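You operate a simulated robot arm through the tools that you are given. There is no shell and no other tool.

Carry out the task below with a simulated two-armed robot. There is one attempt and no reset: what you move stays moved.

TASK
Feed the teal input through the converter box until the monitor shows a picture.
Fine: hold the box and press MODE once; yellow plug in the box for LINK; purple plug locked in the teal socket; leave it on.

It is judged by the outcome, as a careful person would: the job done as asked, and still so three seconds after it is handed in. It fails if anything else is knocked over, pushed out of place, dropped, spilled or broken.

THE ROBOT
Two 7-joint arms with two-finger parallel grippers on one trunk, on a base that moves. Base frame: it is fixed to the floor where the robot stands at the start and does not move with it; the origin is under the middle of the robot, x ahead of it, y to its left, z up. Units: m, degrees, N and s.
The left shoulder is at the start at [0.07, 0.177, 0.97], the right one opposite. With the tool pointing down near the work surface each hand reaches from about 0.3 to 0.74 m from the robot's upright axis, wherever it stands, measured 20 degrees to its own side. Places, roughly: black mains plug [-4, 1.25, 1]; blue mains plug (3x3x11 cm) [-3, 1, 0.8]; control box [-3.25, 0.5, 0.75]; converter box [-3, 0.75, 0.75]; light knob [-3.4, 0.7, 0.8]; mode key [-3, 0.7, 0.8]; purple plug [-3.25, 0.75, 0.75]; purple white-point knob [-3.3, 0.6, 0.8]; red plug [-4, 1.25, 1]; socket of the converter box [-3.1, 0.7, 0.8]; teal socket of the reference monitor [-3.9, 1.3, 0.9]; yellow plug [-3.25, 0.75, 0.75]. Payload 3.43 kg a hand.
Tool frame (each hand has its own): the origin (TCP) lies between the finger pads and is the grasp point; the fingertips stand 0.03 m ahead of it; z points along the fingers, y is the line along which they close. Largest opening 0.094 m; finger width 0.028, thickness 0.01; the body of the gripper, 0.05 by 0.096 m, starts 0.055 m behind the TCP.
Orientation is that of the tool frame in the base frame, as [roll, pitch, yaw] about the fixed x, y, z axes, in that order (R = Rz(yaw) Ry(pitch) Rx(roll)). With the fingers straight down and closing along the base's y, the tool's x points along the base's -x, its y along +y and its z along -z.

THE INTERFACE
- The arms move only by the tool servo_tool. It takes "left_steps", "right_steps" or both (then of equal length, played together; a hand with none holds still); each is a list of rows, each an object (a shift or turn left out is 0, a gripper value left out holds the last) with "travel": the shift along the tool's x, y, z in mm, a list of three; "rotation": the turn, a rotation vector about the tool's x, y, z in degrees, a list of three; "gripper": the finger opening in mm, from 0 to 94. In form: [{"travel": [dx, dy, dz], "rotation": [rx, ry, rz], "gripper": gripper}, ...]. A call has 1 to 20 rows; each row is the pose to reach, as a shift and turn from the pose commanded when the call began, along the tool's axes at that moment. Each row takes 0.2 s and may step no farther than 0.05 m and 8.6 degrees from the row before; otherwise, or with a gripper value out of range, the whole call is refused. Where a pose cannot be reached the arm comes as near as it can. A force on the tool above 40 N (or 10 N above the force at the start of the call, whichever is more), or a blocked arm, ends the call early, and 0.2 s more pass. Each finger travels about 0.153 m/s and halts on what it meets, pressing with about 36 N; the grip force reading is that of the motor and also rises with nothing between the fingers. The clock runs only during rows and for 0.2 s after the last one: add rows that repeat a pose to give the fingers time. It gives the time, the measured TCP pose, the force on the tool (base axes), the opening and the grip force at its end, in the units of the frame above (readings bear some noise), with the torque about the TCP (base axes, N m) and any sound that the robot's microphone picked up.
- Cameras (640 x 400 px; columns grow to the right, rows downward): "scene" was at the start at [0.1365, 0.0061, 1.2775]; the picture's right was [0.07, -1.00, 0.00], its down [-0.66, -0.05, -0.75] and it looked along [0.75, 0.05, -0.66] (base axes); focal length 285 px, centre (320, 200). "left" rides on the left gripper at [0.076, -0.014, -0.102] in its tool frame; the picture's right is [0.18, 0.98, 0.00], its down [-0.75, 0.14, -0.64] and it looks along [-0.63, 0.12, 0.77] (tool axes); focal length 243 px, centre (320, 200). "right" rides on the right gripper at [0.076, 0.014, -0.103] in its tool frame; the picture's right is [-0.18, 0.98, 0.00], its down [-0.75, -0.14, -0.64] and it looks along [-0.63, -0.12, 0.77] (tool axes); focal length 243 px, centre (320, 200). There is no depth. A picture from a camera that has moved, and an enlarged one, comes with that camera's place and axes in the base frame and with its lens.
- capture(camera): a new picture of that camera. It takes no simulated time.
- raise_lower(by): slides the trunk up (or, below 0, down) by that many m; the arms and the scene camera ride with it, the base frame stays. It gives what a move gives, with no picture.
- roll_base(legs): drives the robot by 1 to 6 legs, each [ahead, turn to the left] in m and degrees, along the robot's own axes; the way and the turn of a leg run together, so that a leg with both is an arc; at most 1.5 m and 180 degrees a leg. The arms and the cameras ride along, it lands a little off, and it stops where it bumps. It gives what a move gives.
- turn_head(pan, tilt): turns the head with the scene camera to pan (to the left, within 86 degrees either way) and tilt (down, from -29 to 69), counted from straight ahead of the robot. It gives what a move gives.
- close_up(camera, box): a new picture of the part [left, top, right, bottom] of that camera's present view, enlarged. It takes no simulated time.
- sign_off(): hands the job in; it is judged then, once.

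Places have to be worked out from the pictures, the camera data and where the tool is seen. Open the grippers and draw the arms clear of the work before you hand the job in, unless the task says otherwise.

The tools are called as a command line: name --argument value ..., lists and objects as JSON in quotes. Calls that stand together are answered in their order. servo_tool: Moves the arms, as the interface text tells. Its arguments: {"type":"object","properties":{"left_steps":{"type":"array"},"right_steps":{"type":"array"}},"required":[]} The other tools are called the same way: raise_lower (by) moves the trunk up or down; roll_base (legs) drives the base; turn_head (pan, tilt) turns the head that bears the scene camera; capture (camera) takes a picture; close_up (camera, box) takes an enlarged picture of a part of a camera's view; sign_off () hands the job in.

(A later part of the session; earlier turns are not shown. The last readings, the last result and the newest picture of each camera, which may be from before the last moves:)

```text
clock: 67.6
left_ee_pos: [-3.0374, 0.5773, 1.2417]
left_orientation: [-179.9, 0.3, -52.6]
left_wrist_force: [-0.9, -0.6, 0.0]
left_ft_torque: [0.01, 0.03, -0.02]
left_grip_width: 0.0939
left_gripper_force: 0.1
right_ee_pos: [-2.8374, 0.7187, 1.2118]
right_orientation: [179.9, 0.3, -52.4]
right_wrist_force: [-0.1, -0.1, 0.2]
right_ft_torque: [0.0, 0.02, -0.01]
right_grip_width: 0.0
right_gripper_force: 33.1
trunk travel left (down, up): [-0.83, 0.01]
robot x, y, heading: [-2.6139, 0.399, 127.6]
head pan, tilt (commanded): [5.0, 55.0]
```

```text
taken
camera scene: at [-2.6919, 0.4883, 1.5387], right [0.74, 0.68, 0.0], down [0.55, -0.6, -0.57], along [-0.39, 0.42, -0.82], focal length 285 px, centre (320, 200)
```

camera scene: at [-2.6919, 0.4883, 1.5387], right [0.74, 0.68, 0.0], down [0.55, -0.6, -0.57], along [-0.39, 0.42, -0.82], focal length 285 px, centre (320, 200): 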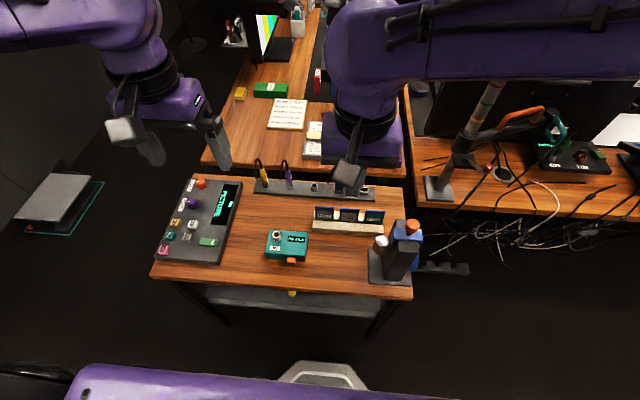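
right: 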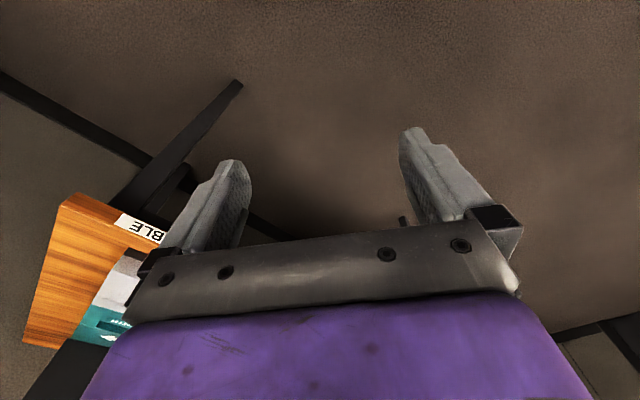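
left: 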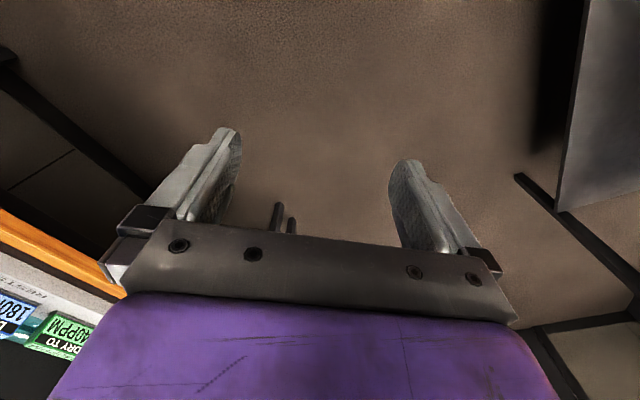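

The robot is now at about u-distance 0.35 m from the table edge. I take close-ups of the console, converter box and rack from here.

close_up --camera "scene" --box '[150, 170, 250, 270]'

close_up --camera "scene" --box '[250, 205, 330, 275]'

close_up --camera "scene" --box '[240, 140, 400, 240]'

close_up --camera "scene" --box '[210, 0, 310, 80]'

```text
4.00 times, centred on (200, 220) of scene
camera zoom: at [-2.6919, 0.4883, 1.5387], right [0.74, 0.68, 0.0], down [0.55, -0.6, -0.57], along [-0.39, 0.42, -0.82], focal length 1140 px, centre (800, 120)
```

zoom: 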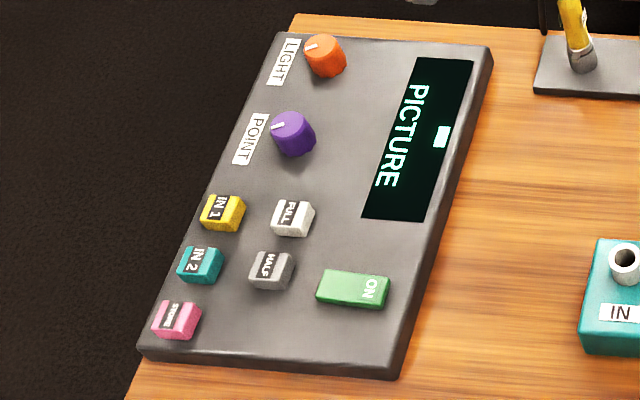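

```text
5.71 times, centred on (290, 240) of scene
camera zoom: at [-2.6919, 0.4883, 1.5387], right [0.74, 0.68, 0.0], down [0.55, -0.6, -0.57], along [-0.39, 0.42, -0.82], focal length 1628 px, centre (491, -29)
```

zoom: 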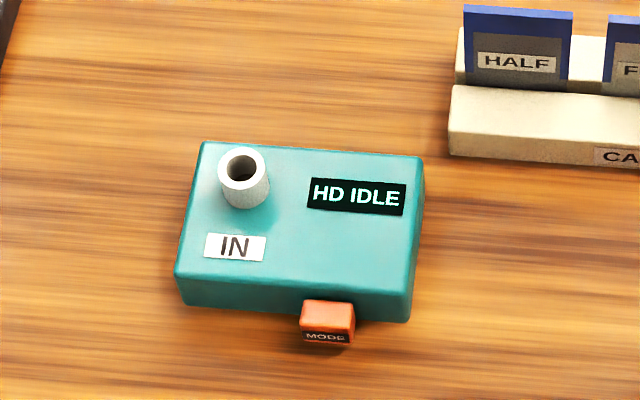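

```text
4.00 times, centred on (320, 190) of scene
camera zoom: at [-2.6919, 0.4883, 1.5387], right [0.74, 0.68, 0.0], down [0.55, -0.6, -0.57], along [-0.39, 0.42, -0.82], focal length 1140 px, centre (320, 240)
```

zoom: 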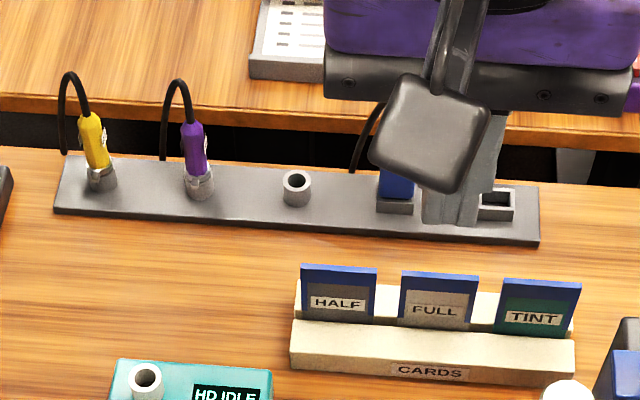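

```text
5.00 times, centred on (260, 40) of scene
camera zoom: at [-2.6919, 0.4883, 1.5387], right [0.74, 0.68, 0.0], down [0.55, -0.6, -0.57], along [-0.39, 0.42, -0.82], focal length 1424 px, centre (620, 1000)
```

zoom: 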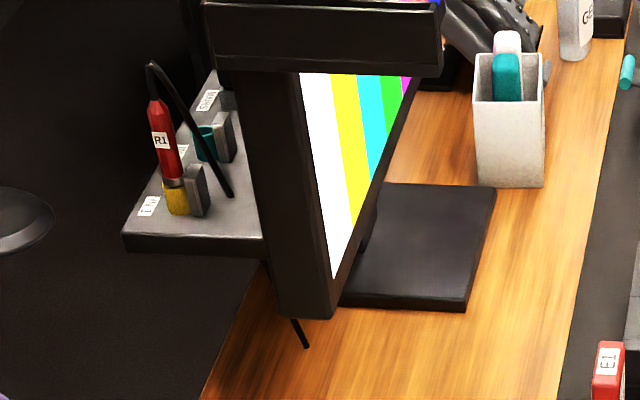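

The console has LIGHT, POINT, IN 1, IN 2, STORE, HALF, FULL and ON keys; the monitor shelf has yellow IN 1 (red plug), teal IN 2 (empty) and MAINS. Both hands are over clear areas, so I lower the trunk by 0.28 m.

raise_lower --by -0.28

turn_head --pan 5 --tilt 55

capture --camera "scene"

capture --camera "left"

capture --camera "right"

```text
clock: 70.5
left_ee_pos: [-3.0388, 0.5775, 0.9607]
left_orientation: [-180.0, 0.2, -52.7]
left_wrist_force: [-0.1, 0.6, -0.2]
left_ft_torque: [0.01, -0.02, 0.0]
left_grip_width: 0.0942
left_gripper_force: 0.2
right_ee_pos: [-2.8388, 0.7206, 0.9314]
right_orientation: [179.9, 0.1, -52.4]
right_wrist_force: [-1.2, 0.3, -0.3]
right_ft_torque: [0.01, -0.03, 0.0]
right_grip_width: 0.0
right_gripper_force: 33.2
trunk travel left (down, up): [-0.55, 0.29]
robot x, y, heading: [-2.6175, 0.3975, 127.6]
head pan, tilt (commanded): [5.0, 55.0]
```

```text
clock: 71.0
left_ee_pos: [-3.0394, 0.5778, 0.9617]
left_orientation: [-179.9, 0.0, -52.6]
left_wrist_force: [0.2, -0.1, -0.2]
left_ft_torque: [0.01, 0.01, 0.01]
left_grip_width: 0.0943
left_gripper_force: 0.2
right_ee_pos: [-2.8386, 0.7212, 0.9308]
right_orientation: [179.9, 0.1, -52.3]
right_wrist_force: [-0.3, 0.1, 0.5]
right_ft_torque: [0.0, -0.01, -0.02]
right_grip_width: 0.0
right_gripper_force: 33.1
trunk travel left (down, up): [-0.55, 0.29]
robot x, y, heading: [-2.6173, 0.3948, 127.4]
head pan, tilt (commanded): [5.0, 55.0]
```

```text
taken
camera scene: at [-2.6933, 0.4898, 1.2585], right [0.74, 0.68, 0.0], down [0.55, -0.6, -0.57], along [-0.39, 0.42, -0.82], focal length 285 px, centre (320, 200)
```

scene: 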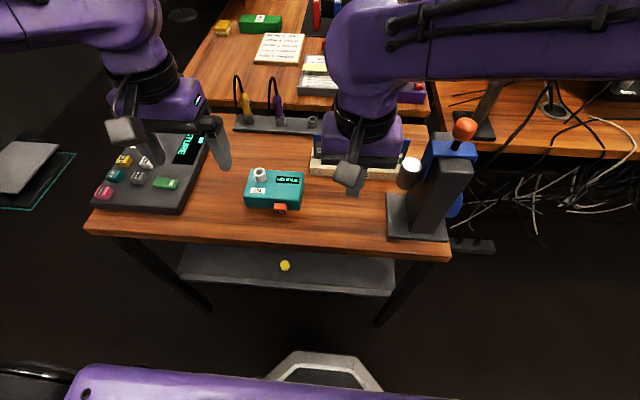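

```text
taken
camera left: at [-2.9814, 0.5257, 1.0624], right [-0.67, -0.74, 0.0], down [-0.57, 0.51, 0.64], along [-0.48, 0.43, -0.77], focal length 243 px, centre (320, 200)
```

left: 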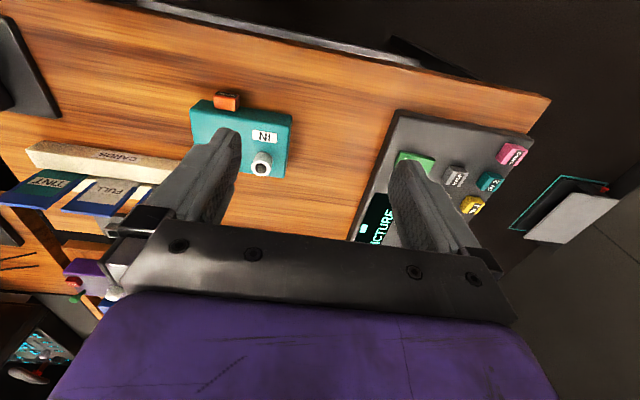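

```text
taken
camera right: at [-2.8025, 0.6511, 1.0325], right [-0.89, -0.45, 0.0], down [-0.35, 0.68, 0.64], along [-0.29, 0.57, -0.77], focal length 243 px, centre (320, 200)
```

right: 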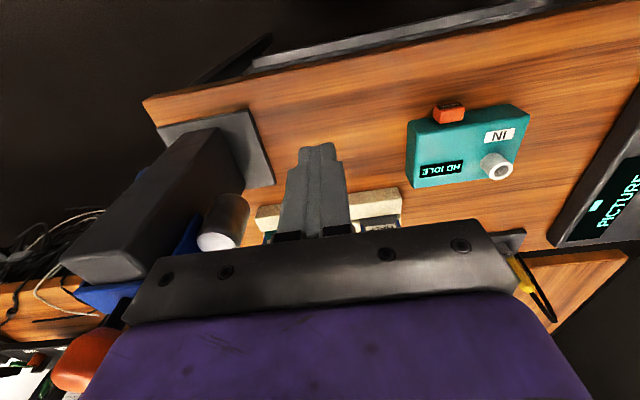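

I take close-ups of the converter box from the three cameras to fix its pose.

close_up --camera "scene" --box '[230, 155, 320, 225]'

close_up --camera "left" --box '[170, 70, 310, 190]'

close_up --camera "right" --box '[390, 80, 550, 200]'

```text
5.71 times, centred on (275, 190) of scene
camera zoom: at [-2.6933, 0.4898, 1.2585], right [0.74, 0.68, 0.0], down [0.55, -0.6, -0.57], along [-0.39, 0.42, -0.82], focal length 1628 px, centre (577, 257)
```

zoom: 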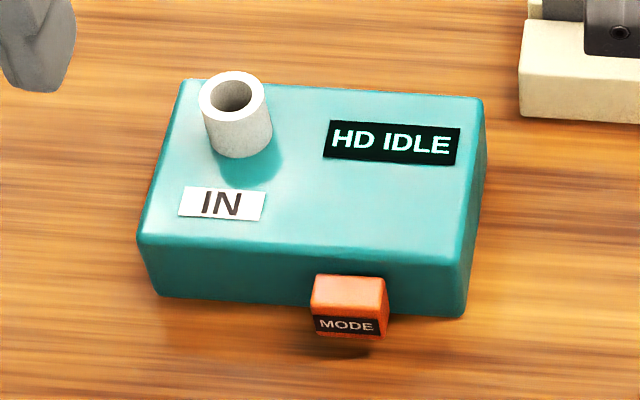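

```text
3.33 times, centred on (240, 130) of left
camera zoom: at [-2.9814, 0.5257, 1.0624], right [-0.67, -0.74, 0.0], down [-0.57, 0.51, 0.64], along [-0.48, 0.43, -0.77], focal length 809 px, centre (587, 433)
```

zoom: 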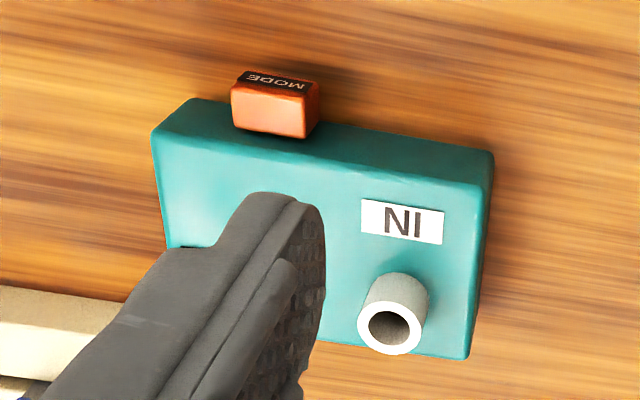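

```text
3.33 times, centred on (470, 140) of right
camera zoom: at [-2.8025, 0.6511, 1.0325], right [-0.89, -0.45, 0.0], down [-0.35, 0.68, 0.64], along [-0.29, 0.57, -0.77], focal length 809 px, centre (-180, 400)
```

zoom: 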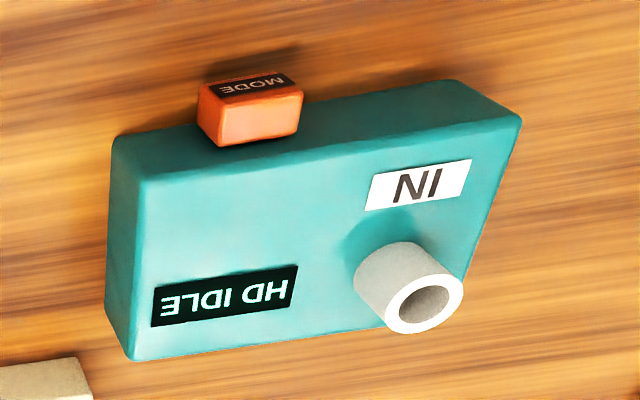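

Triangulated: box spans about 115×73 mm, z 0.75–0.788, axis-aligned with the table; IN socket top at about (-3.048, 0.690, 0.81); MODE key sticks out of its front face at about (-2.97, 0.67, 0.763). I turn the left hand 90° so its fingers close across the box depth, moving above the box's left part.

servo_tool --left_steps '[{"travel": [-8, -6, 0], "rotation": [0, 0, 8]}, {"travel": [-16, -12, 0], "rotation": [0, 0, 16]}, {"travel": [-24, -18, 0], "rotation": [0, 0, 24]}, {"travel": [-32, -24, 0], "rotation": [0, 0, 32]}, {"travel": [-40, -30, 0], "rotation": [0, 0, 40]}, {"travel": [-48, -36, 0], "rotation": [0, 0, 48]}, {"travel": [-56, -42, 0], "rotation": [0, 0, 56]}, {"travel": [-64, -48, 0], "rotation": [0, 0, 64]}, {"travel": [-72, -52, 0], "rotation": [0, 0, 72]}, {"travel": [-80, -58, 0], "rotation": [0, 0, 80]}, {"travel": [-80, -58, 0], "rotation": [0, 0, 86]}, {"travel": [-80, -58, 0], "rotation": [0, 0, 90]}, {"travel": [-80, -58, 0], "rotation": [0, 0, 90]}]'

capture --camera "scene"

capture --camera "left"

```text
clock: 73.8
left_ee_pos: [-3.0406, 0.6765, 0.9617]
left_orientation: [179.9, 0.0, -142.8]
left_wrist_force: [0.0, -0.3, -0.1]
left_ft_torque: [-0.02, -0.03, -0.03]
left_grip_width: 0.0941
left_gripper_force: 0.1
right_ee_pos: [-2.8385, 0.7206, 0.9304]
right_orientation: [179.9, 0.1, -52.4]
right_wrist_force: [0.3, -0.1, -0.6]
right_ft_torque: [0.0, 0.02, -0.01]
right_grip_width: 0.0
right_gripper_force: 32.8
trunk travel left (down, up): [-0.55, 0.29]
robot x, y, heading: [-2.6155, 0.3969, 127.7]
head pan, tilt (commanded): [5.0, 55.0]
```

```text
taken
camera scene: at [-2.6933, 0.4898, 1.2585], right [0.74, 0.68, 0.0], down [0.55, -0.6, -0.57], along [-0.39, 0.42, -0.82], focal length 285 px, centre (320, 200)
```

scene: 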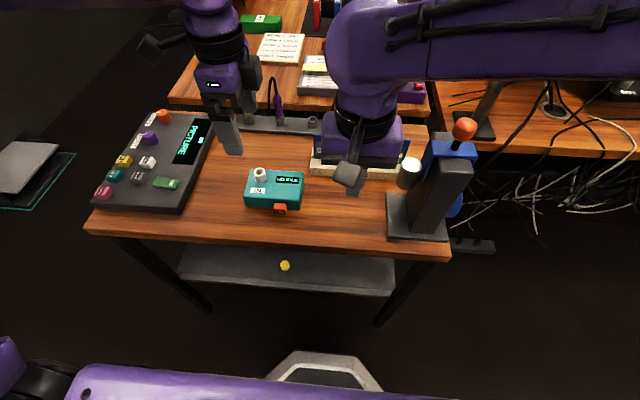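

```text
taken
camera left: at [-3.0937, 0.6191, 1.0625], right [-0.74, 0.67, 0.0], down [0.51, 0.57, 0.64], along [0.43, 0.48, -0.77], focal length 243 px, centre (320, 200)
```

left: 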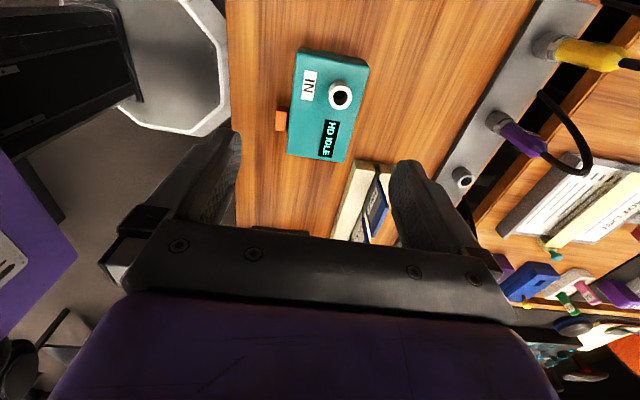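

The left hand sits over the box's left part, fingers aligned across its depth. I lower 168 mm, still open.

servo_tool --left_steps '[{"travel": [0, 0, 40]}, {"travel": [0, 0, 80]}, {"travel": [0, 0, 120]}, {"travel": [0, 0, 150]}, {"travel": [0, 0, 168]}, {"travel": [0, 0, 168]}]'

capture --camera "scene"

capture --camera "left"

capture --camera "right"

```text
clock: 75.0
left_ee_pos: [-3.0449, 0.6826, 0.806]
left_orientation: [178.9, 0.3, -142.4]
left_wrist_force: [-0.5, 0.7, -0.7]
left_ft_torque: [-0.04, -0.03, -0.01]
left_grip_width: 0.0939
left_gripper_force: 0.0
right_ee_pos: [-2.839, 0.7205, 0.9306]
right_orientation: [179.9, 0.1, -52.3]
right_wrist_force: [0.3, -0.2, -0.6]
right_ft_torque: [0.03, -0.03, -0.01]
right_grip_width: 0.0001
right_gripper_force: 33.2
trunk travel left (down, up): [-0.55, 0.29]
robot x, y, heading: [-2.6193, 0.393, 127.2]
head pan, tilt (commanded): [5.0, 55.0]
stopped in row 5 (left hand): the force on the tool passed its limit at 54 N (the readings are from after the stop); the commanded pose is now the measured one
```

```text
taken
camera scene: at [-2.6935, 0.49, 1.2583], right [0.74, 0.68, 0.0], down [0.55, -0.6, -0.57], along [-0.39, 0.42, -0.82], focal length 285 px, centre (320, 200)
```

scene: 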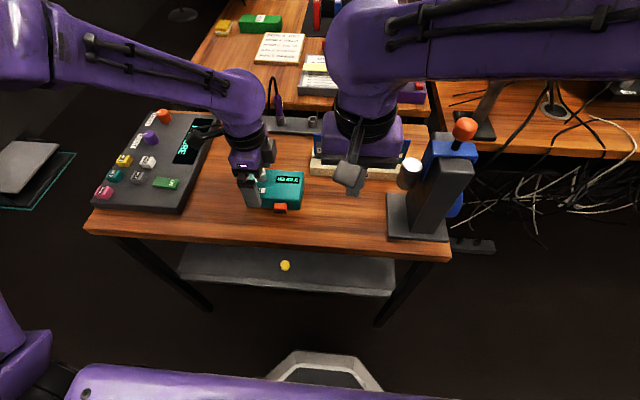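

```text
taken
camera left: at [-3.0963, 0.6224, 0.9066], right [-0.74, 0.67, 0.02], down [0.52, 0.56, 0.65], along [0.42, 0.49, -0.76], focal length 243 px, centre (320, 200)
```

left: 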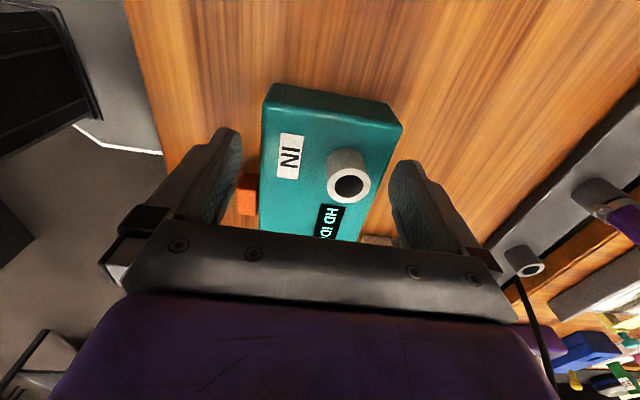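

```text
taken
camera right: at [-2.8028, 0.6512, 1.0321], right [-0.89, -0.45, 0.0], down [-0.35, 0.68, 0.64], along [-0.29, 0.57, -0.77], focal length 243 px, centre (320, 200)
```

right: 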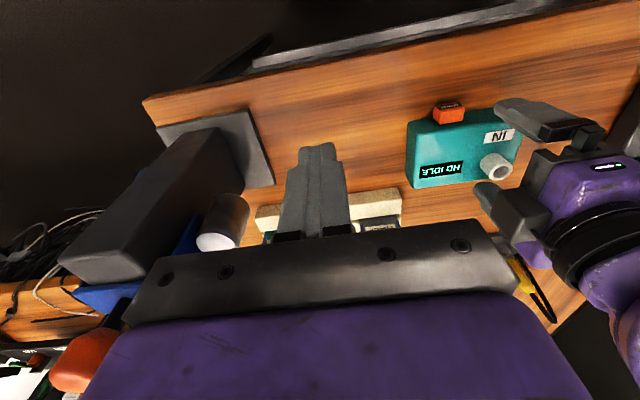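

The descent stopped at z≈0.806 with a 54 N reading, and the hand is shifted about 7 mm toward +u; the box looks unmoved. I look closely to find what touched.

close_up --camera "scene" --box '[180, 90, 320, 230]'

close_up --camera "right" --box '[420, 70, 640, 220]'

close_up --camera "left" --box '[180, 80, 480, 260]'

```text
2.86 times, centred on (250, 160) of scene
camera zoom: at [-2.6935, 0.49, 1.2583], right [0.74, 0.68, 0.0], down [0.55, -0.6, -0.57], along [-0.39, 0.42, -0.82], focal length 814 px, centre (520, 314)
```

zoom: 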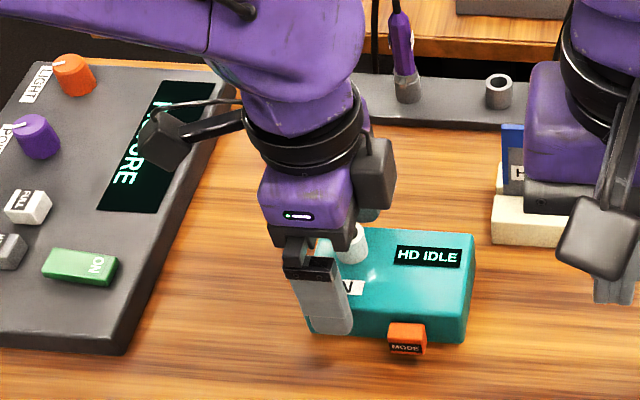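

```text
2.67 times, centred on (530, 145) of right
camera zoom: at [-2.8028, 0.6512, 1.0321], right [-0.89, -0.45, 0.0], down [-0.35, 0.68, 0.64], along [-0.29, 0.57, -0.77], focal length 647 px, centre (-240, 347)
```

zoom: 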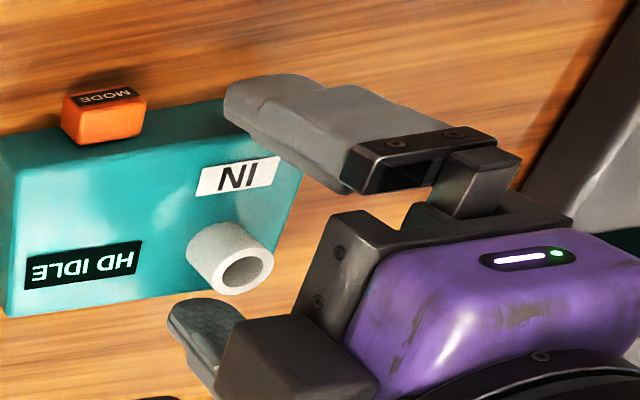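

```text
2.13 times, centred on (330, 170) of left
camera zoom: at [-3.0963, 0.6224, 0.9066], right [-0.74, 0.67, 0.02], down [0.52, 0.56, 0.65], along [0.42, 0.49, -0.76], focal length 518 px, centre (299, 264)
```

zoom: 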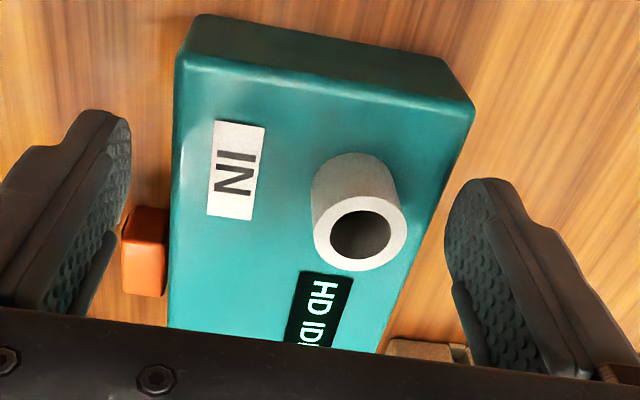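

Fingers straddle the box cleanly with nothing touching, so the spike was probably the arm's own jerk. I continue slowly: correct 6 mm in u, 1° tilt, and lower 14 mm in small steps.

servo_tool --left_steps '[{"travel": [0, -3, 0], "rotation": [0.5, 0, 0]}, {"travel": [0, -6, 3], "rotation": [1.1, 0, 0]}, {"travel": [0, -6, 6], "rotation": [1.1, 0, 0]}, {"travel": [0, -6, 9], "rotation": [1.1, 0, 0]}, {"travel": [0, -6, 12], "rotation": [1.1, 0, 0]}, {"travel": [0, -6, 14], "rotation": [1.1, 0, 0]}, {"travel": [0, -6, 14], "rotation": [1.1, 0, 0]}]'

```text
clock: 76.6
left_ee_pos: [-3.0418, 0.6759, 0.7916]
left_orientation: [-180.0, 0.2, -142.5]
left_wrist_force: [-0.8, -0.7, 0.0]
left_ft_torque: [0.03, -0.03, 0.02]
left_grip_width: 0.0941
left_gripper_force: 0.1
right_ee_pos: [-2.8381, 0.7208, 0.9305]
right_orientation: [179.9, 0.1, -52.5]
right_wrist_force: [0.2, -0.6, -0.4]
right_ft_torque: [-0.02, 0.02, 0.01]
right_grip_width: 0.0
right_gripper_force: 33.5
trunk travel left (down, up): [-0.55, 0.29]
robot x, y, heading: [-2.6153, 0.3963, 127.4]
head pan, tilt (commanded): [5.0, 55.0]
```

No contact force now at z≈0.79. I close the left fingers on the box.

servo_tool --left_steps '[{"gripper": 84}, {"gripper": 78}, {"gripper": 74}, {"gripper": 70}, {"gripper": 66}, {"gripper": 66}]'

close_up --camera "right" --box '[380, 70, 600, 220]'

```text
clock: 78.0
left_ee_pos: [-3.0412, 0.6774, 0.7922]
left_orientation: [179.8, 0.1, -142.5]
left_wrist_force: [0.0, 0.5, 1.5]
left_ft_torque: [0.01, 0.01, 0.08]
left_grip_width: 0.0801
left_gripper_force: 35.7
right_ee_pos: [-2.8395, 0.7208, 0.9312]
right_orientation: [179.9, 0.1, -52.5]
right_wrist_force: [-0.6, 0.1, -0.4]
right_ft_torque: [-0.01, 0.01, 0.03]
right_grip_width: 0.0001
right_gripper_force: 32.8
trunk travel left (down, up): [-0.55, 0.29]
robot x, y, heading: [-2.6164, 0.3955, 127.4]
head pan, tilt (commanded): [5.0, 55.0]
```

```text
2.67 times, centred on (490, 145) of right
camera zoom: at [-2.8028, 0.6512, 1.0324], right [-0.89, -0.45, 0.0], down [-0.35, 0.68, 0.64], along [-0.29, 0.57, -0.77], focal length 647 px, centre (-133, 347)
```

zoom: 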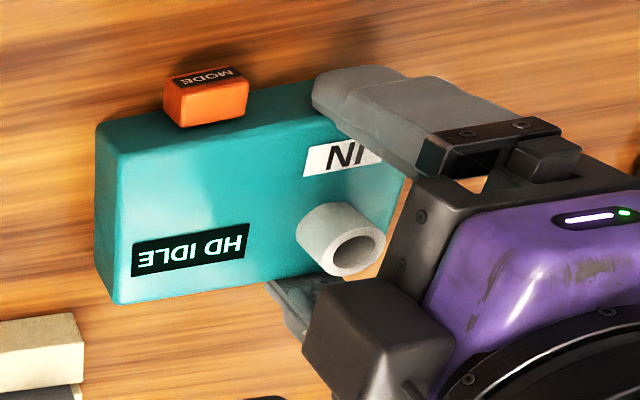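

The left hand holds the box (80 mm wide, 36 N). Now I prepare the right hand: draw it back 40 mm and tilt it 45° so closed fingertips point forward-down for pressing the key.

servo_tool --right_steps '[{"travel": [10, 0, 0], "rotation": [0, -7.5, 0]}, {"travel": [20, 0, 0], "rotation": [0, -15, 0]}, {"travel": [30, 0, 0], "rotation": [0, -22.5, 0]}, {"travel": [40, 0, 0], "rotation": [0, -30, 0]}, {"travel": [40, 0, 0], "rotation": [0, -37.5, 0]}, {"travel": [40, 0, 0], "rotation": [0, -45, 0]}, {"travel": [40, 0, 0], "rotation": [0, -45, 0]}]'

capture --camera "scene"

```text
clock: 79.6
left_ee_pos: [-3.0417, 0.6783, 0.7918]
left_orientation: [179.8, 0.1, -142.5]
left_wrist_force: [0.0, -1.0, -0.7]
left_ft_torque: [-0.03, 0.03, 0.03]
left_grip_width: 0.0799
left_gripper_force: 35.8
right_ee_pos: [-2.8156, 0.6881, 0.9307]
right_orientation: [179.9, 45.2, -52.4]
right_wrist_force: [1.0, 0.3, -0.7]
right_ft_torque: [-0.04, 0.0, 0.01]
right_grip_width: 0.0
right_gripper_force: 32.7
trunk travel left (down, up): [-0.55, 0.29]
robot x, y, heading: [-2.6155, 0.3994, 127.7]
head pan, tilt (commanded): [5.0, 55.0]
```

```text
taken
camera scene: at [-2.6935, 0.4899, 1.2585], right [0.74, 0.68, 0.0], down [0.55, -0.6, -0.57], along [-0.39, 0.42, -0.82], focal length 285 px, centre (320, 200)
```

scene: 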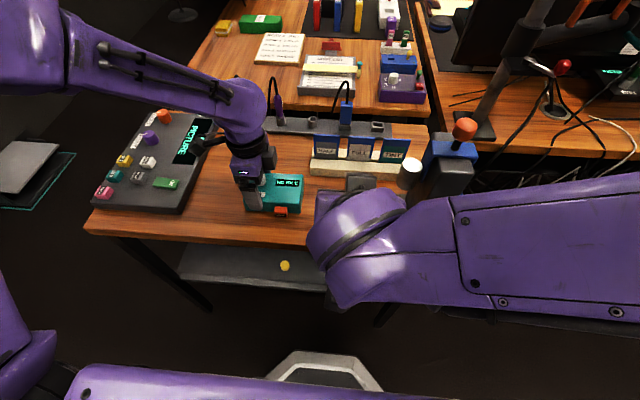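

The tilt is reached (pitch 45°). I move the right hand left and down so the closed tips stand ~40 mm in front of the MODE key.

servo_tool --right_steps '[{"travel": [15, 22, 19]}, {"travel": [31, 44, 38]}, {"travel": [46, 67, 57]}, {"travel": [62, 89, 76]}, {"travel": [77, 111, 94]}, {"travel": [93, 133, 113]}, {"travel": [93, 133, 113]}]'

capture --camera "scene"

capture --camera "right"

capture --camera "left"

```text
clock: 81.4
left_ee_pos: [-3.0418, 0.6769, 0.792]
left_orientation: [180.0, 0.2, -142.5]
left_wrist_force: [-0.1, -0.6, 1.1]
left_ft_torque: [0.13, -0.05, -0.04]
left_grip_width: 0.0797
left_gripper_force: 35.6
right_ee_pos: [-2.9423, 0.6387, 0.828]
right_orientation: [171.2, 45.7, -62.1]
right_wrist_force: [0.0, 0.0, -1.1]
right_ft_torque: [0.0, -0.01, 0.01]
right_grip_width: 0.0
right_gripper_force: 33.1
trunk travel left (down, up): [-0.55, 0.29]
robot x, y, heading: [-2.6162, 0.4, 127.5]
head pan, tilt (commanded): [5.0, 55.0]
stopped in row 7 (right hand): the arm was blocked; the commanded pose is now the measured one
```

```text
taken
camera scene: at [-2.6933, 0.49, 1.2585], right [0.74, 0.68, 0.0], down [0.55, -0.6, -0.57], along [-0.39, 0.42, -0.82], focal length 285 px, centre (320, 200)
```

scene: 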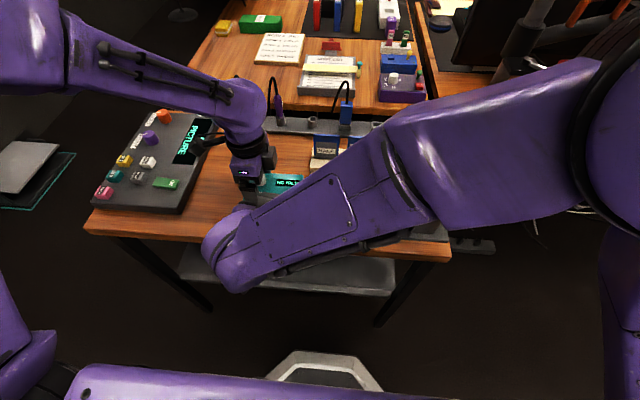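

```text
taken
camera right: at [-2.8805, 0.5276, 0.8448], right [-0.87, -0.44, 0.24], down [0.17, 0.19, 0.97], along [-0.47, 0.88, -0.09], focal length 243 px, centre (320, 200)
```

right: 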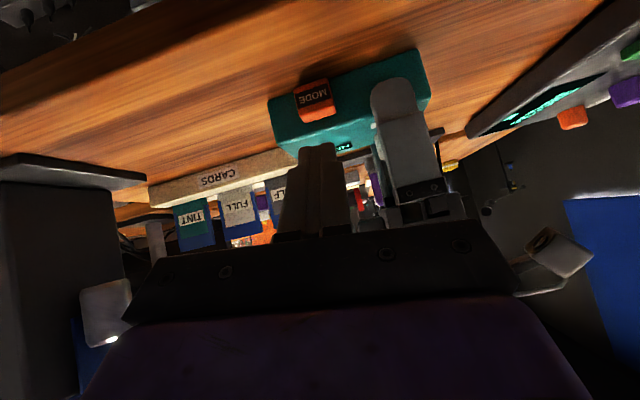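

```text
taken
camera left: at [-3.0939, 0.6193, 0.8932], right [-0.74, 0.67, 0.0], down [0.51, 0.57, 0.64], along [0.43, 0.48, -0.77], focal length 243 px, centre (320, 200)
```

left: 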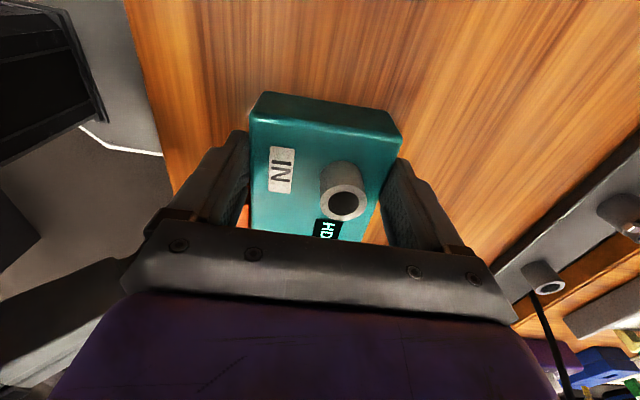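

The right arm was blocked before reaching the spot, with the forearm crossing over the grey holder at right. I check the holder's state in close-up before moving anything.

close_up --camera "right" --box '[0, 60, 320, 360]'

close_up --camera "scene" --box '[300, 100, 540, 270]'

```text
1.33 times, centred on (160, 210) of right
camera zoom: at [-2.8805, 0.5276, 0.8448], right [-0.87, -0.44, 0.24], down [0.17, 0.19, 0.97], along [-0.47, 0.88, -0.09], focal length 324 px, centre (533, 187)
```

zoom: 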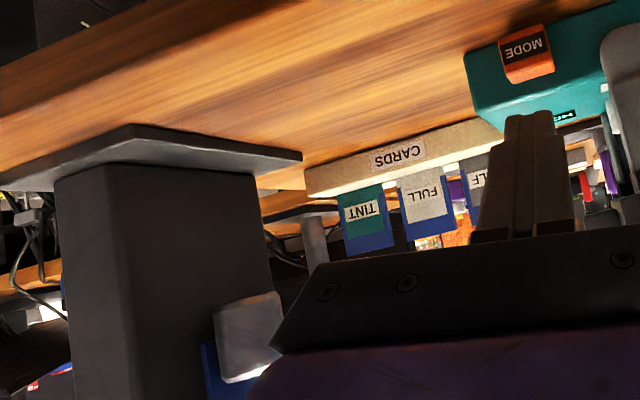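

```text
2.35 times, centred on (420, 185) of scene
camera zoom: at [-2.6933, 0.49, 1.2585], right [0.74, 0.68, 0.0], down [0.55, -0.6, -0.57], along [-0.39, 0.42, -0.82], focal length 670 px, centre (85, 235)
```

zoom: 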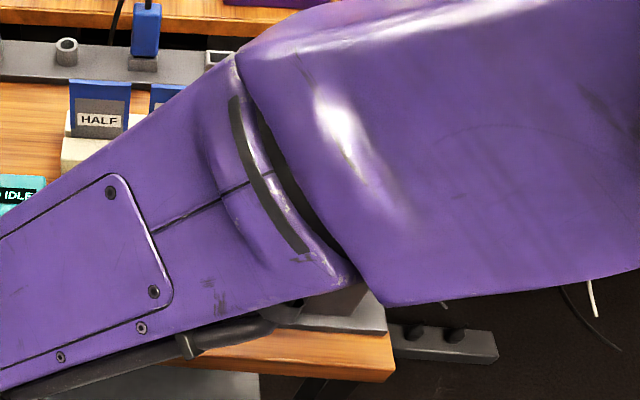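

The holder's base is flat on the table still. I lift the right hand straight up 100 mm and go back toward its earlier place to inspect.

servo_tool --right_steps '[{"travel": [-25, 4, -24]}, {"travel": [-50, 7, -48]}, {"travel": [-75, 11, -72]}, {"travel": [-90, 13, -87]}, {"travel": [-90, 13, -87]}]'

capture --camera "scene"

capture --camera "right"

```text
clock: 82.6
left_ee_pos: [-3.0427, 0.6767, 0.7917]
left_orientation: [180.0, 0.0, -142.5]
left_wrist_force: [0.9, -0.8, 1.7]
left_ft_torque: [-0.03, 0.01, 0.08]
left_grip_width: 0.0794
left_gripper_force: 36.3
right_ee_pos: [-2.9411, 0.6373, 0.9514]
right_orientation: [171.9, 45.7, -61.3]
right_wrist_force: [0.4, -0.2, 0.6]
right_ft_torque: [0.0, -0.03, 0.0]
right_grip_width: 0.0
right_gripper_force: 33.0
trunk travel left (down, up): [-0.55, 0.29]
robot x, y, heading: [-2.6193, 0.4025, 127.6]
head pan, tilt (commanded): [5.0, 55.0]
```

```text
taken
camera scene: at [-2.6932, 0.4897, 1.2586], right [0.74, 0.68, 0.0], down [0.55, -0.6, -0.57], along [-0.39, 0.42, -0.82], focal length 285 px, centre (320, 200)
```

scene: 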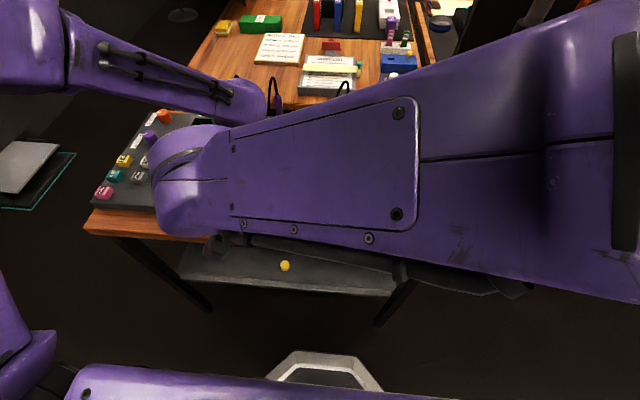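

```text
taken
camera right: at [-2.8795, 0.5263, 0.969], right [-0.87, -0.44, 0.23], down [0.16, 0.19, 0.97], along [-0.47, 0.88, -0.09], focal length 243 px, centre (320, 200)
```

right: 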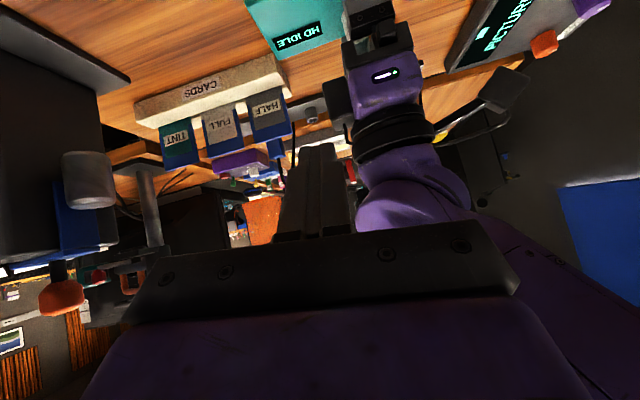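

The holder is unharmed (upright, orange ball in place). From this base position the right forearm must cross over the holder, so I'd better reposition the base a little back and to the left. First I release the box and lift the left hand.

servo_tool --left_steps '[{"gripper": 86}, {"gripper": 94}, {"gripper": 94}, {"travel": [0, 0, -15], "gripper": 94}, {"travel": [0, 0, -40], "gripper": 94}, {"travel": [0, 0, -70], "gripper": 94}, {"travel": [0, 0, -100], "gripper": 94}, {"travel": [0, 0, -130], "gripper": 94}, {"travel": [0, 0, -130], "gripper": 94}]'

raise_lower --by 0.28

capture --camera "scene"

```text
clock: 84.6
left_ee_pos: [-3.0419, 0.677, 0.9221]
left_orientation: [180.0, 0.2, -142.5]
left_wrist_force: [-0.5, 0.4, -1.2]
left_ft_torque: [0.01, -0.03, -0.03]
left_grip_width: 0.094
left_gripper_force: 0.2
right_ee_pos: [-2.9425, 0.6378, 0.9508]
right_orientation: [171.8, 45.6, -61.4]
right_wrist_force: [-1.5, -0.3, 0.8]
right_ft_torque: [-0.04, -0.02, -0.01]
right_grip_width: 0.0002
right_gripper_force: 32.9
trunk travel left (down, up): [-0.55, 0.29]
robot x, y, heading: [-2.6136, 0.3958, 127.3]
head pan, tilt (commanded): [5.0, 55.0]
```

```text
clock: 87.4
left_ee_pos: [-3.0417, 0.6765, 1.2007]
left_orientation: [-180.0, 0.1, -142.6]
left_wrist_force: [-0.1, 0.0, 0.4]
left_ft_torque: [0.01, 0.0, 0.01]
left_grip_width: 0.094
left_gripper_force: 0.1
right_ee_pos: [-2.9414, 0.6394, 1.2313]
right_orientation: [171.8, 45.7, -61.5]
right_wrist_force: [0.1, 0.2, 0.9]
right_ft_torque: [-0.01, 0.0, -0.02]
right_grip_width: 0.0
right_gripper_force: 33.2
trunk travel left (down, up): [-0.83, 0.01]
robot x, y, heading: [-2.6186, 0.3987, 127.6]
head pan, tilt (commanded): [5.0, 55.0]
```

```text
taken
camera scene: at [-2.6936, 0.4899, 1.5385], right [0.74, 0.68, 0.0], down [0.55, -0.6, -0.57], along [-0.39, 0.42, -0.82], focal length 285 px, centre (320, 200)
```

scene: 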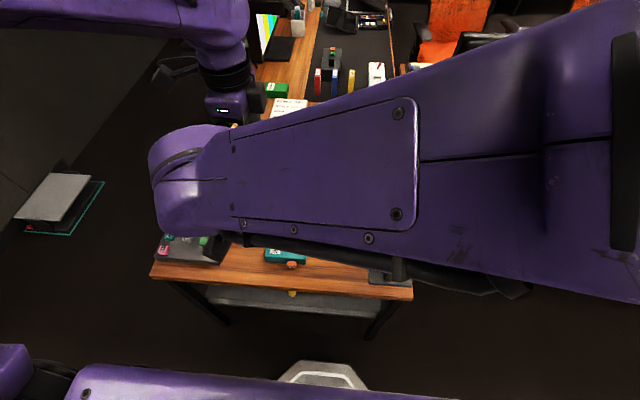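

I straighten the right hand's orientation and bring it 100 mm to the right, away from the left hand, before the base shift.

servo_tool --right_steps '[{"travel": [-4, -40, -1], "rotation": [0.7, 0.4, -2.5]}, {"travel": [-8, -70, -2], "rotation": [1.2, 0.7, -4.5]}, {"travel": [-11, -99, -3], "rotation": [1.8, 1.05, -6.25]}, {"travel": [-11, -99, -3], "rotation": [1.8, 1.05, -6.25]}]'

roll_base --legs '[[-0.12, 0], [0, -45], [-0.24, 0], [0, 45]]'

capture --camera "scene"

```text
clock: 88.4
left_ee_pos: [-3.0405, 0.6764, 1.2015]
left_orientation: [-179.9, 0.1, -142.6]
left_wrist_force: [0.3, 0.1, -0.3]
left_ft_torque: [-0.02, -0.01, -0.01]
left_grip_width: 0.0939
left_gripper_force: 0.1
right_ee_pos: [-2.8631, 0.699, 1.2311]
right_orientation: [-179.9, 45.1, -52.5]
right_wrist_force: [-0.2, 0.6, -0.3]
right_ft_torque: [0.01, -0.03, 0.03]
right_grip_width: 0.0
right_gripper_force: 32.6
trunk travel left (down, up): [-0.83, 0.01]
robot x, y, heading: [-2.6178, 0.3991, 127.6]
head pan, tilt (commanded): [5.0, 55.0]
```

```text
clock: 95.2
left_ee_pos: [-3.0011, 0.3409, 1.2022]
left_orientation: [179.9, 0.1, -142.5]
left_wrist_force: [0.1, 0.6, 0.5]
left_ft_torque: [0.02, 0.0, 0.0]
left_grip_width: 0.0939
left_gripper_force: 0.0
right_ee_pos: [-2.8214, 0.3638, 1.2302]
right_orientation: [180.0, 45.1, -52.4]
right_wrist_force: [0.1, -0.4, -0.3]
right_ft_torque: [0.02, 0.03, 0.0]
right_grip_width: 0.0002
right_gripper_force: 33.0
trunk travel left (down, up): [-0.83, 0.01]
robot x, y, heading: [-2.5758, 0.0603, 127.8]
head pan, tilt (commanded): [5.0, 55.0]
```

```text
taken
camera scene: at [-2.6521, 0.1541, 1.5385], right [0.74, 0.68, 0.0], down [0.55, -0.6, -0.57], along [-0.39, 0.42, -0.82], focal length 285 px, centre (320, 200)
```

scene: 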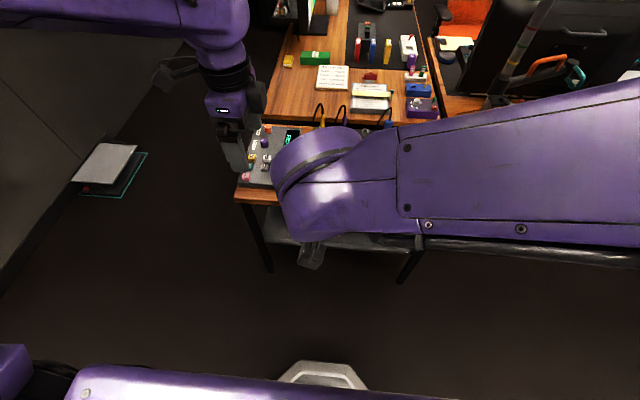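

The base is now at v-aligned with the box. I roll forward 0.2 m and lower the trunk again.

roll_base --legs '[[0.2, 0]]'

raise_lower --by -0.28

turn_head --pan 0 --tilt 50

capture --camera "scene"

capture --camera "right"

capture --camera "left"

```text
clock: 96.8
left_ee_pos: [-3.1198, 0.4967, 1.2041]
left_orientation: [179.8, 0.1, -142.4]
left_wrist_force: [-0.8, -1.1, -0.3]
left_ft_torque: [-0.01, 0.03, -0.04]
left_grip_width: 0.094
left_gripper_force: 0.0
right_ee_pos: [-2.9414, 0.52, 1.2329]
right_orientation: [180.0, 45.2, -52.5]
right_wrist_force: [-0.6, -0.9, 0.0]
right_ft_torque: [0.03, -0.01, 0.01]
right_grip_width: 0.0
right_gripper_force: 32.9
trunk travel left (down, up): [-0.83, 0.01]
robot x, y, heading: [-2.6965, 0.2215, 127.3]
head pan, tilt (commanded): [5.0, 55.0]
```

```text
clock: 99.6
left_ee_pos: [-3.1206, 0.4986, 0.9213]
left_orientation: [180.0, 0.1, -142.5]
left_wrist_force: [0.5, -0.3, 0.0]
left_ft_torque: [0.02, 0.02, 0.01]
left_grip_width: 0.0941
left_gripper_force: 0.0
right_ee_pos: [-2.9445, 0.5212, 0.9515]
right_orientation: [-179.9, 45.1, -52.3]
right_wrist_force: [-0.1, 0.5, -0.3]
right_ft_torque: [-0.02, -0.03, -0.02]
right_grip_width: 0.0
right_gripper_force: 32.8
trunk travel left (down, up): [-0.55, 0.29]
robot x, y, heading: [-2.6952, 0.2184, 127.5]
head pan, tilt (commanded): [5.0, 55.0]
```

```text
clock: 100.3
left_ee_pos: [-3.1222, 0.4996, 0.9216]
left_orientation: [179.9, 0.1, -142.5]
left_wrist_force: [0.6, -0.5, 0.6]
left_ft_torque: [0.02, 0.02, 0.01]
left_grip_width: 0.0937
left_gripper_force: 0.0
right_ee_pos: [-2.9418, 0.521, 0.9511]
right_orientation: [-179.9, 45.1, -52.4]
right_wrist_force: [0.6, -0.6, -0.1]
right_ft_torque: [0.0, 0.0, 0.0]
right_grip_width: 0.0
right_gripper_force: 33.4
trunk travel left (down, up): [-0.55, 0.29]
robot x, y, heading: [-2.6962, 0.2208, 127.4]
head pan, tilt (commanded): [0.0, 50.0]
```

```text
taken
camera scene: at [-2.7717, 0.3196, 1.265], right [0.79, 0.61, 0.0], down [0.47, -0.61, -0.64], along [-0.39, 0.51, -0.77], focal length 285 px, centre (320, 200)
```

scene: 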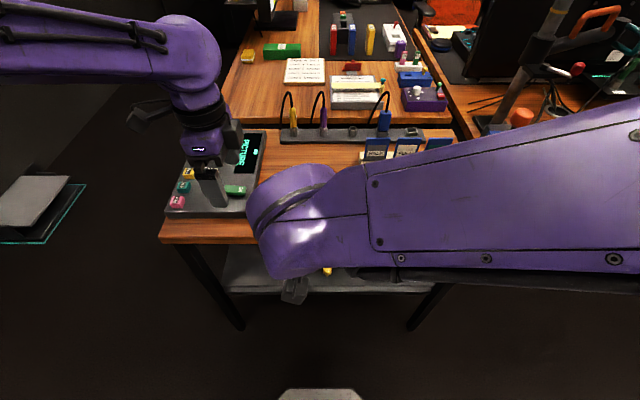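

```text
taken
camera right: at [-2.8767, 0.4117, 0.9694], right [-0.86, -0.5, 0.13], down [0.06, 0.15, 0.99], along [-0.51, 0.86, -0.09], focal length 243 px, centre (320, 200)
```

right: 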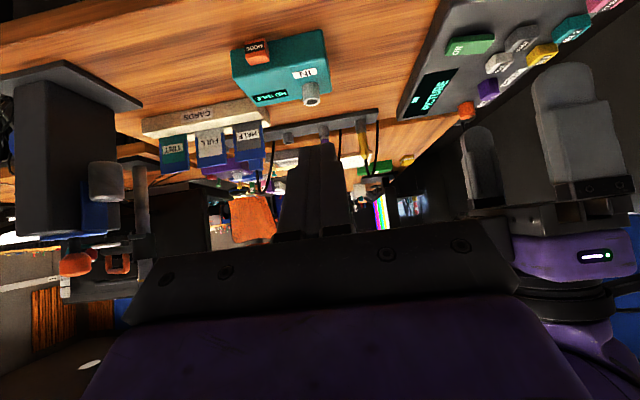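

```text
taken
camera left: at [-3.1736, 0.4406, 1.0231], right [-0.74, 0.67, 0.0], down [0.51, 0.57, 0.64], along [0.43, 0.48, -0.77], focal length 243 px, centre (320, 200)
```

left: 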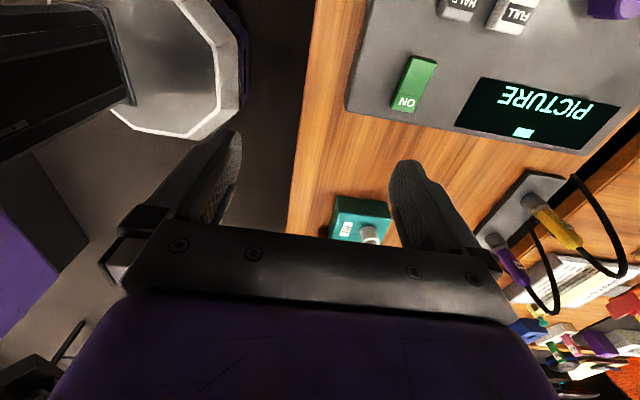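

The base is now well placed (axis about 0.52 m from the key). I move the right hand, still tilted, to the pre-press spot in front of the MODE key.

servo_tool --right_steps '[{"travel": [11, -12, 28]}, {"travel": [23, -23, 56]}, {"travel": [34, -35, 83]}, {"travel": [46, -46, 111]}, {"travel": [57, -58, 139]}, {"travel": [68, -69, 166]}, {"travel": [68, -69, 166]}]'

capture --camera "scene"

capture --camera "right"

```text
clock: 101.9
left_ee_pos: [-3.1218, 0.4976, 0.9212]
left_orientation: [179.9, 0.1, -142.5]
left_wrist_force: [0.7, -0.6, -0.7]
left_ft_torque: [0.05, 0.01, 0.02]
left_grip_width: 0.0942
left_gripper_force: 0.0
right_ee_pos: [-2.9315, 0.6174, 0.786]
right_orientation: [180.0, 45.2, -52.4]
right_wrist_force: [0.3, -0.2, 0.3]
right_ft_torque: [-0.01, 0.0, -0.01]
right_grip_width: 0.0001
right_gripper_force: 32.7
trunk travel left (down, up): [-0.55, 0.29]
robot x, y, heading: [-2.6961, 0.2198, 127.6]
head pan, tilt (commanded): [0.0, 50.0]
```

```text
taken
camera scene: at [-2.7716, 0.3184, 1.2652], right [0.79, 0.61, 0.0], down [0.47, -0.61, -0.64], along [-0.39, 0.51, -0.77], focal length 285 px, centre (320, 200)
```

scene: 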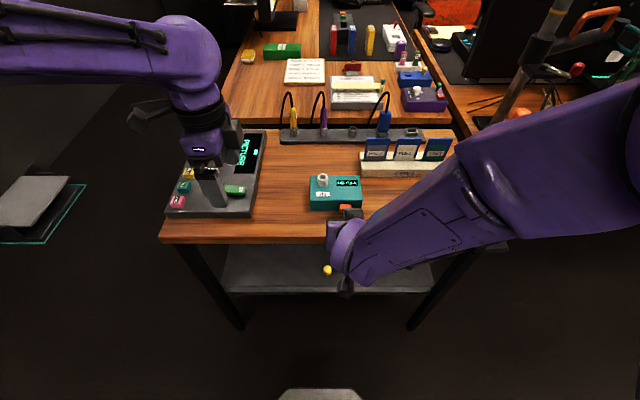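

```text
taken
camera right: at [-2.8639, 0.5087, 0.8041], right [-0.86, -0.5, 0.13], down [0.07, 0.15, 0.99], along [-0.51, 0.86, -0.09], focal length 243 px, centre (320, 200)
```

right: 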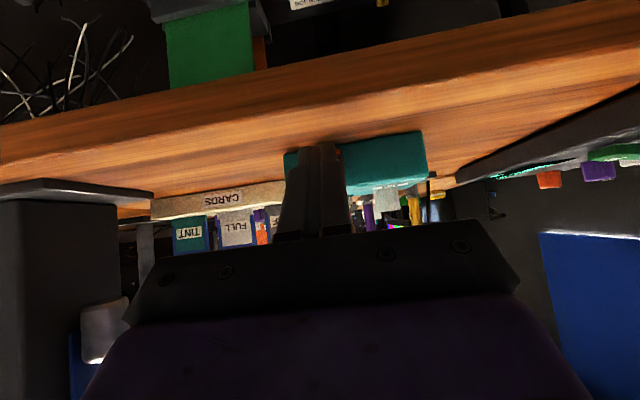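

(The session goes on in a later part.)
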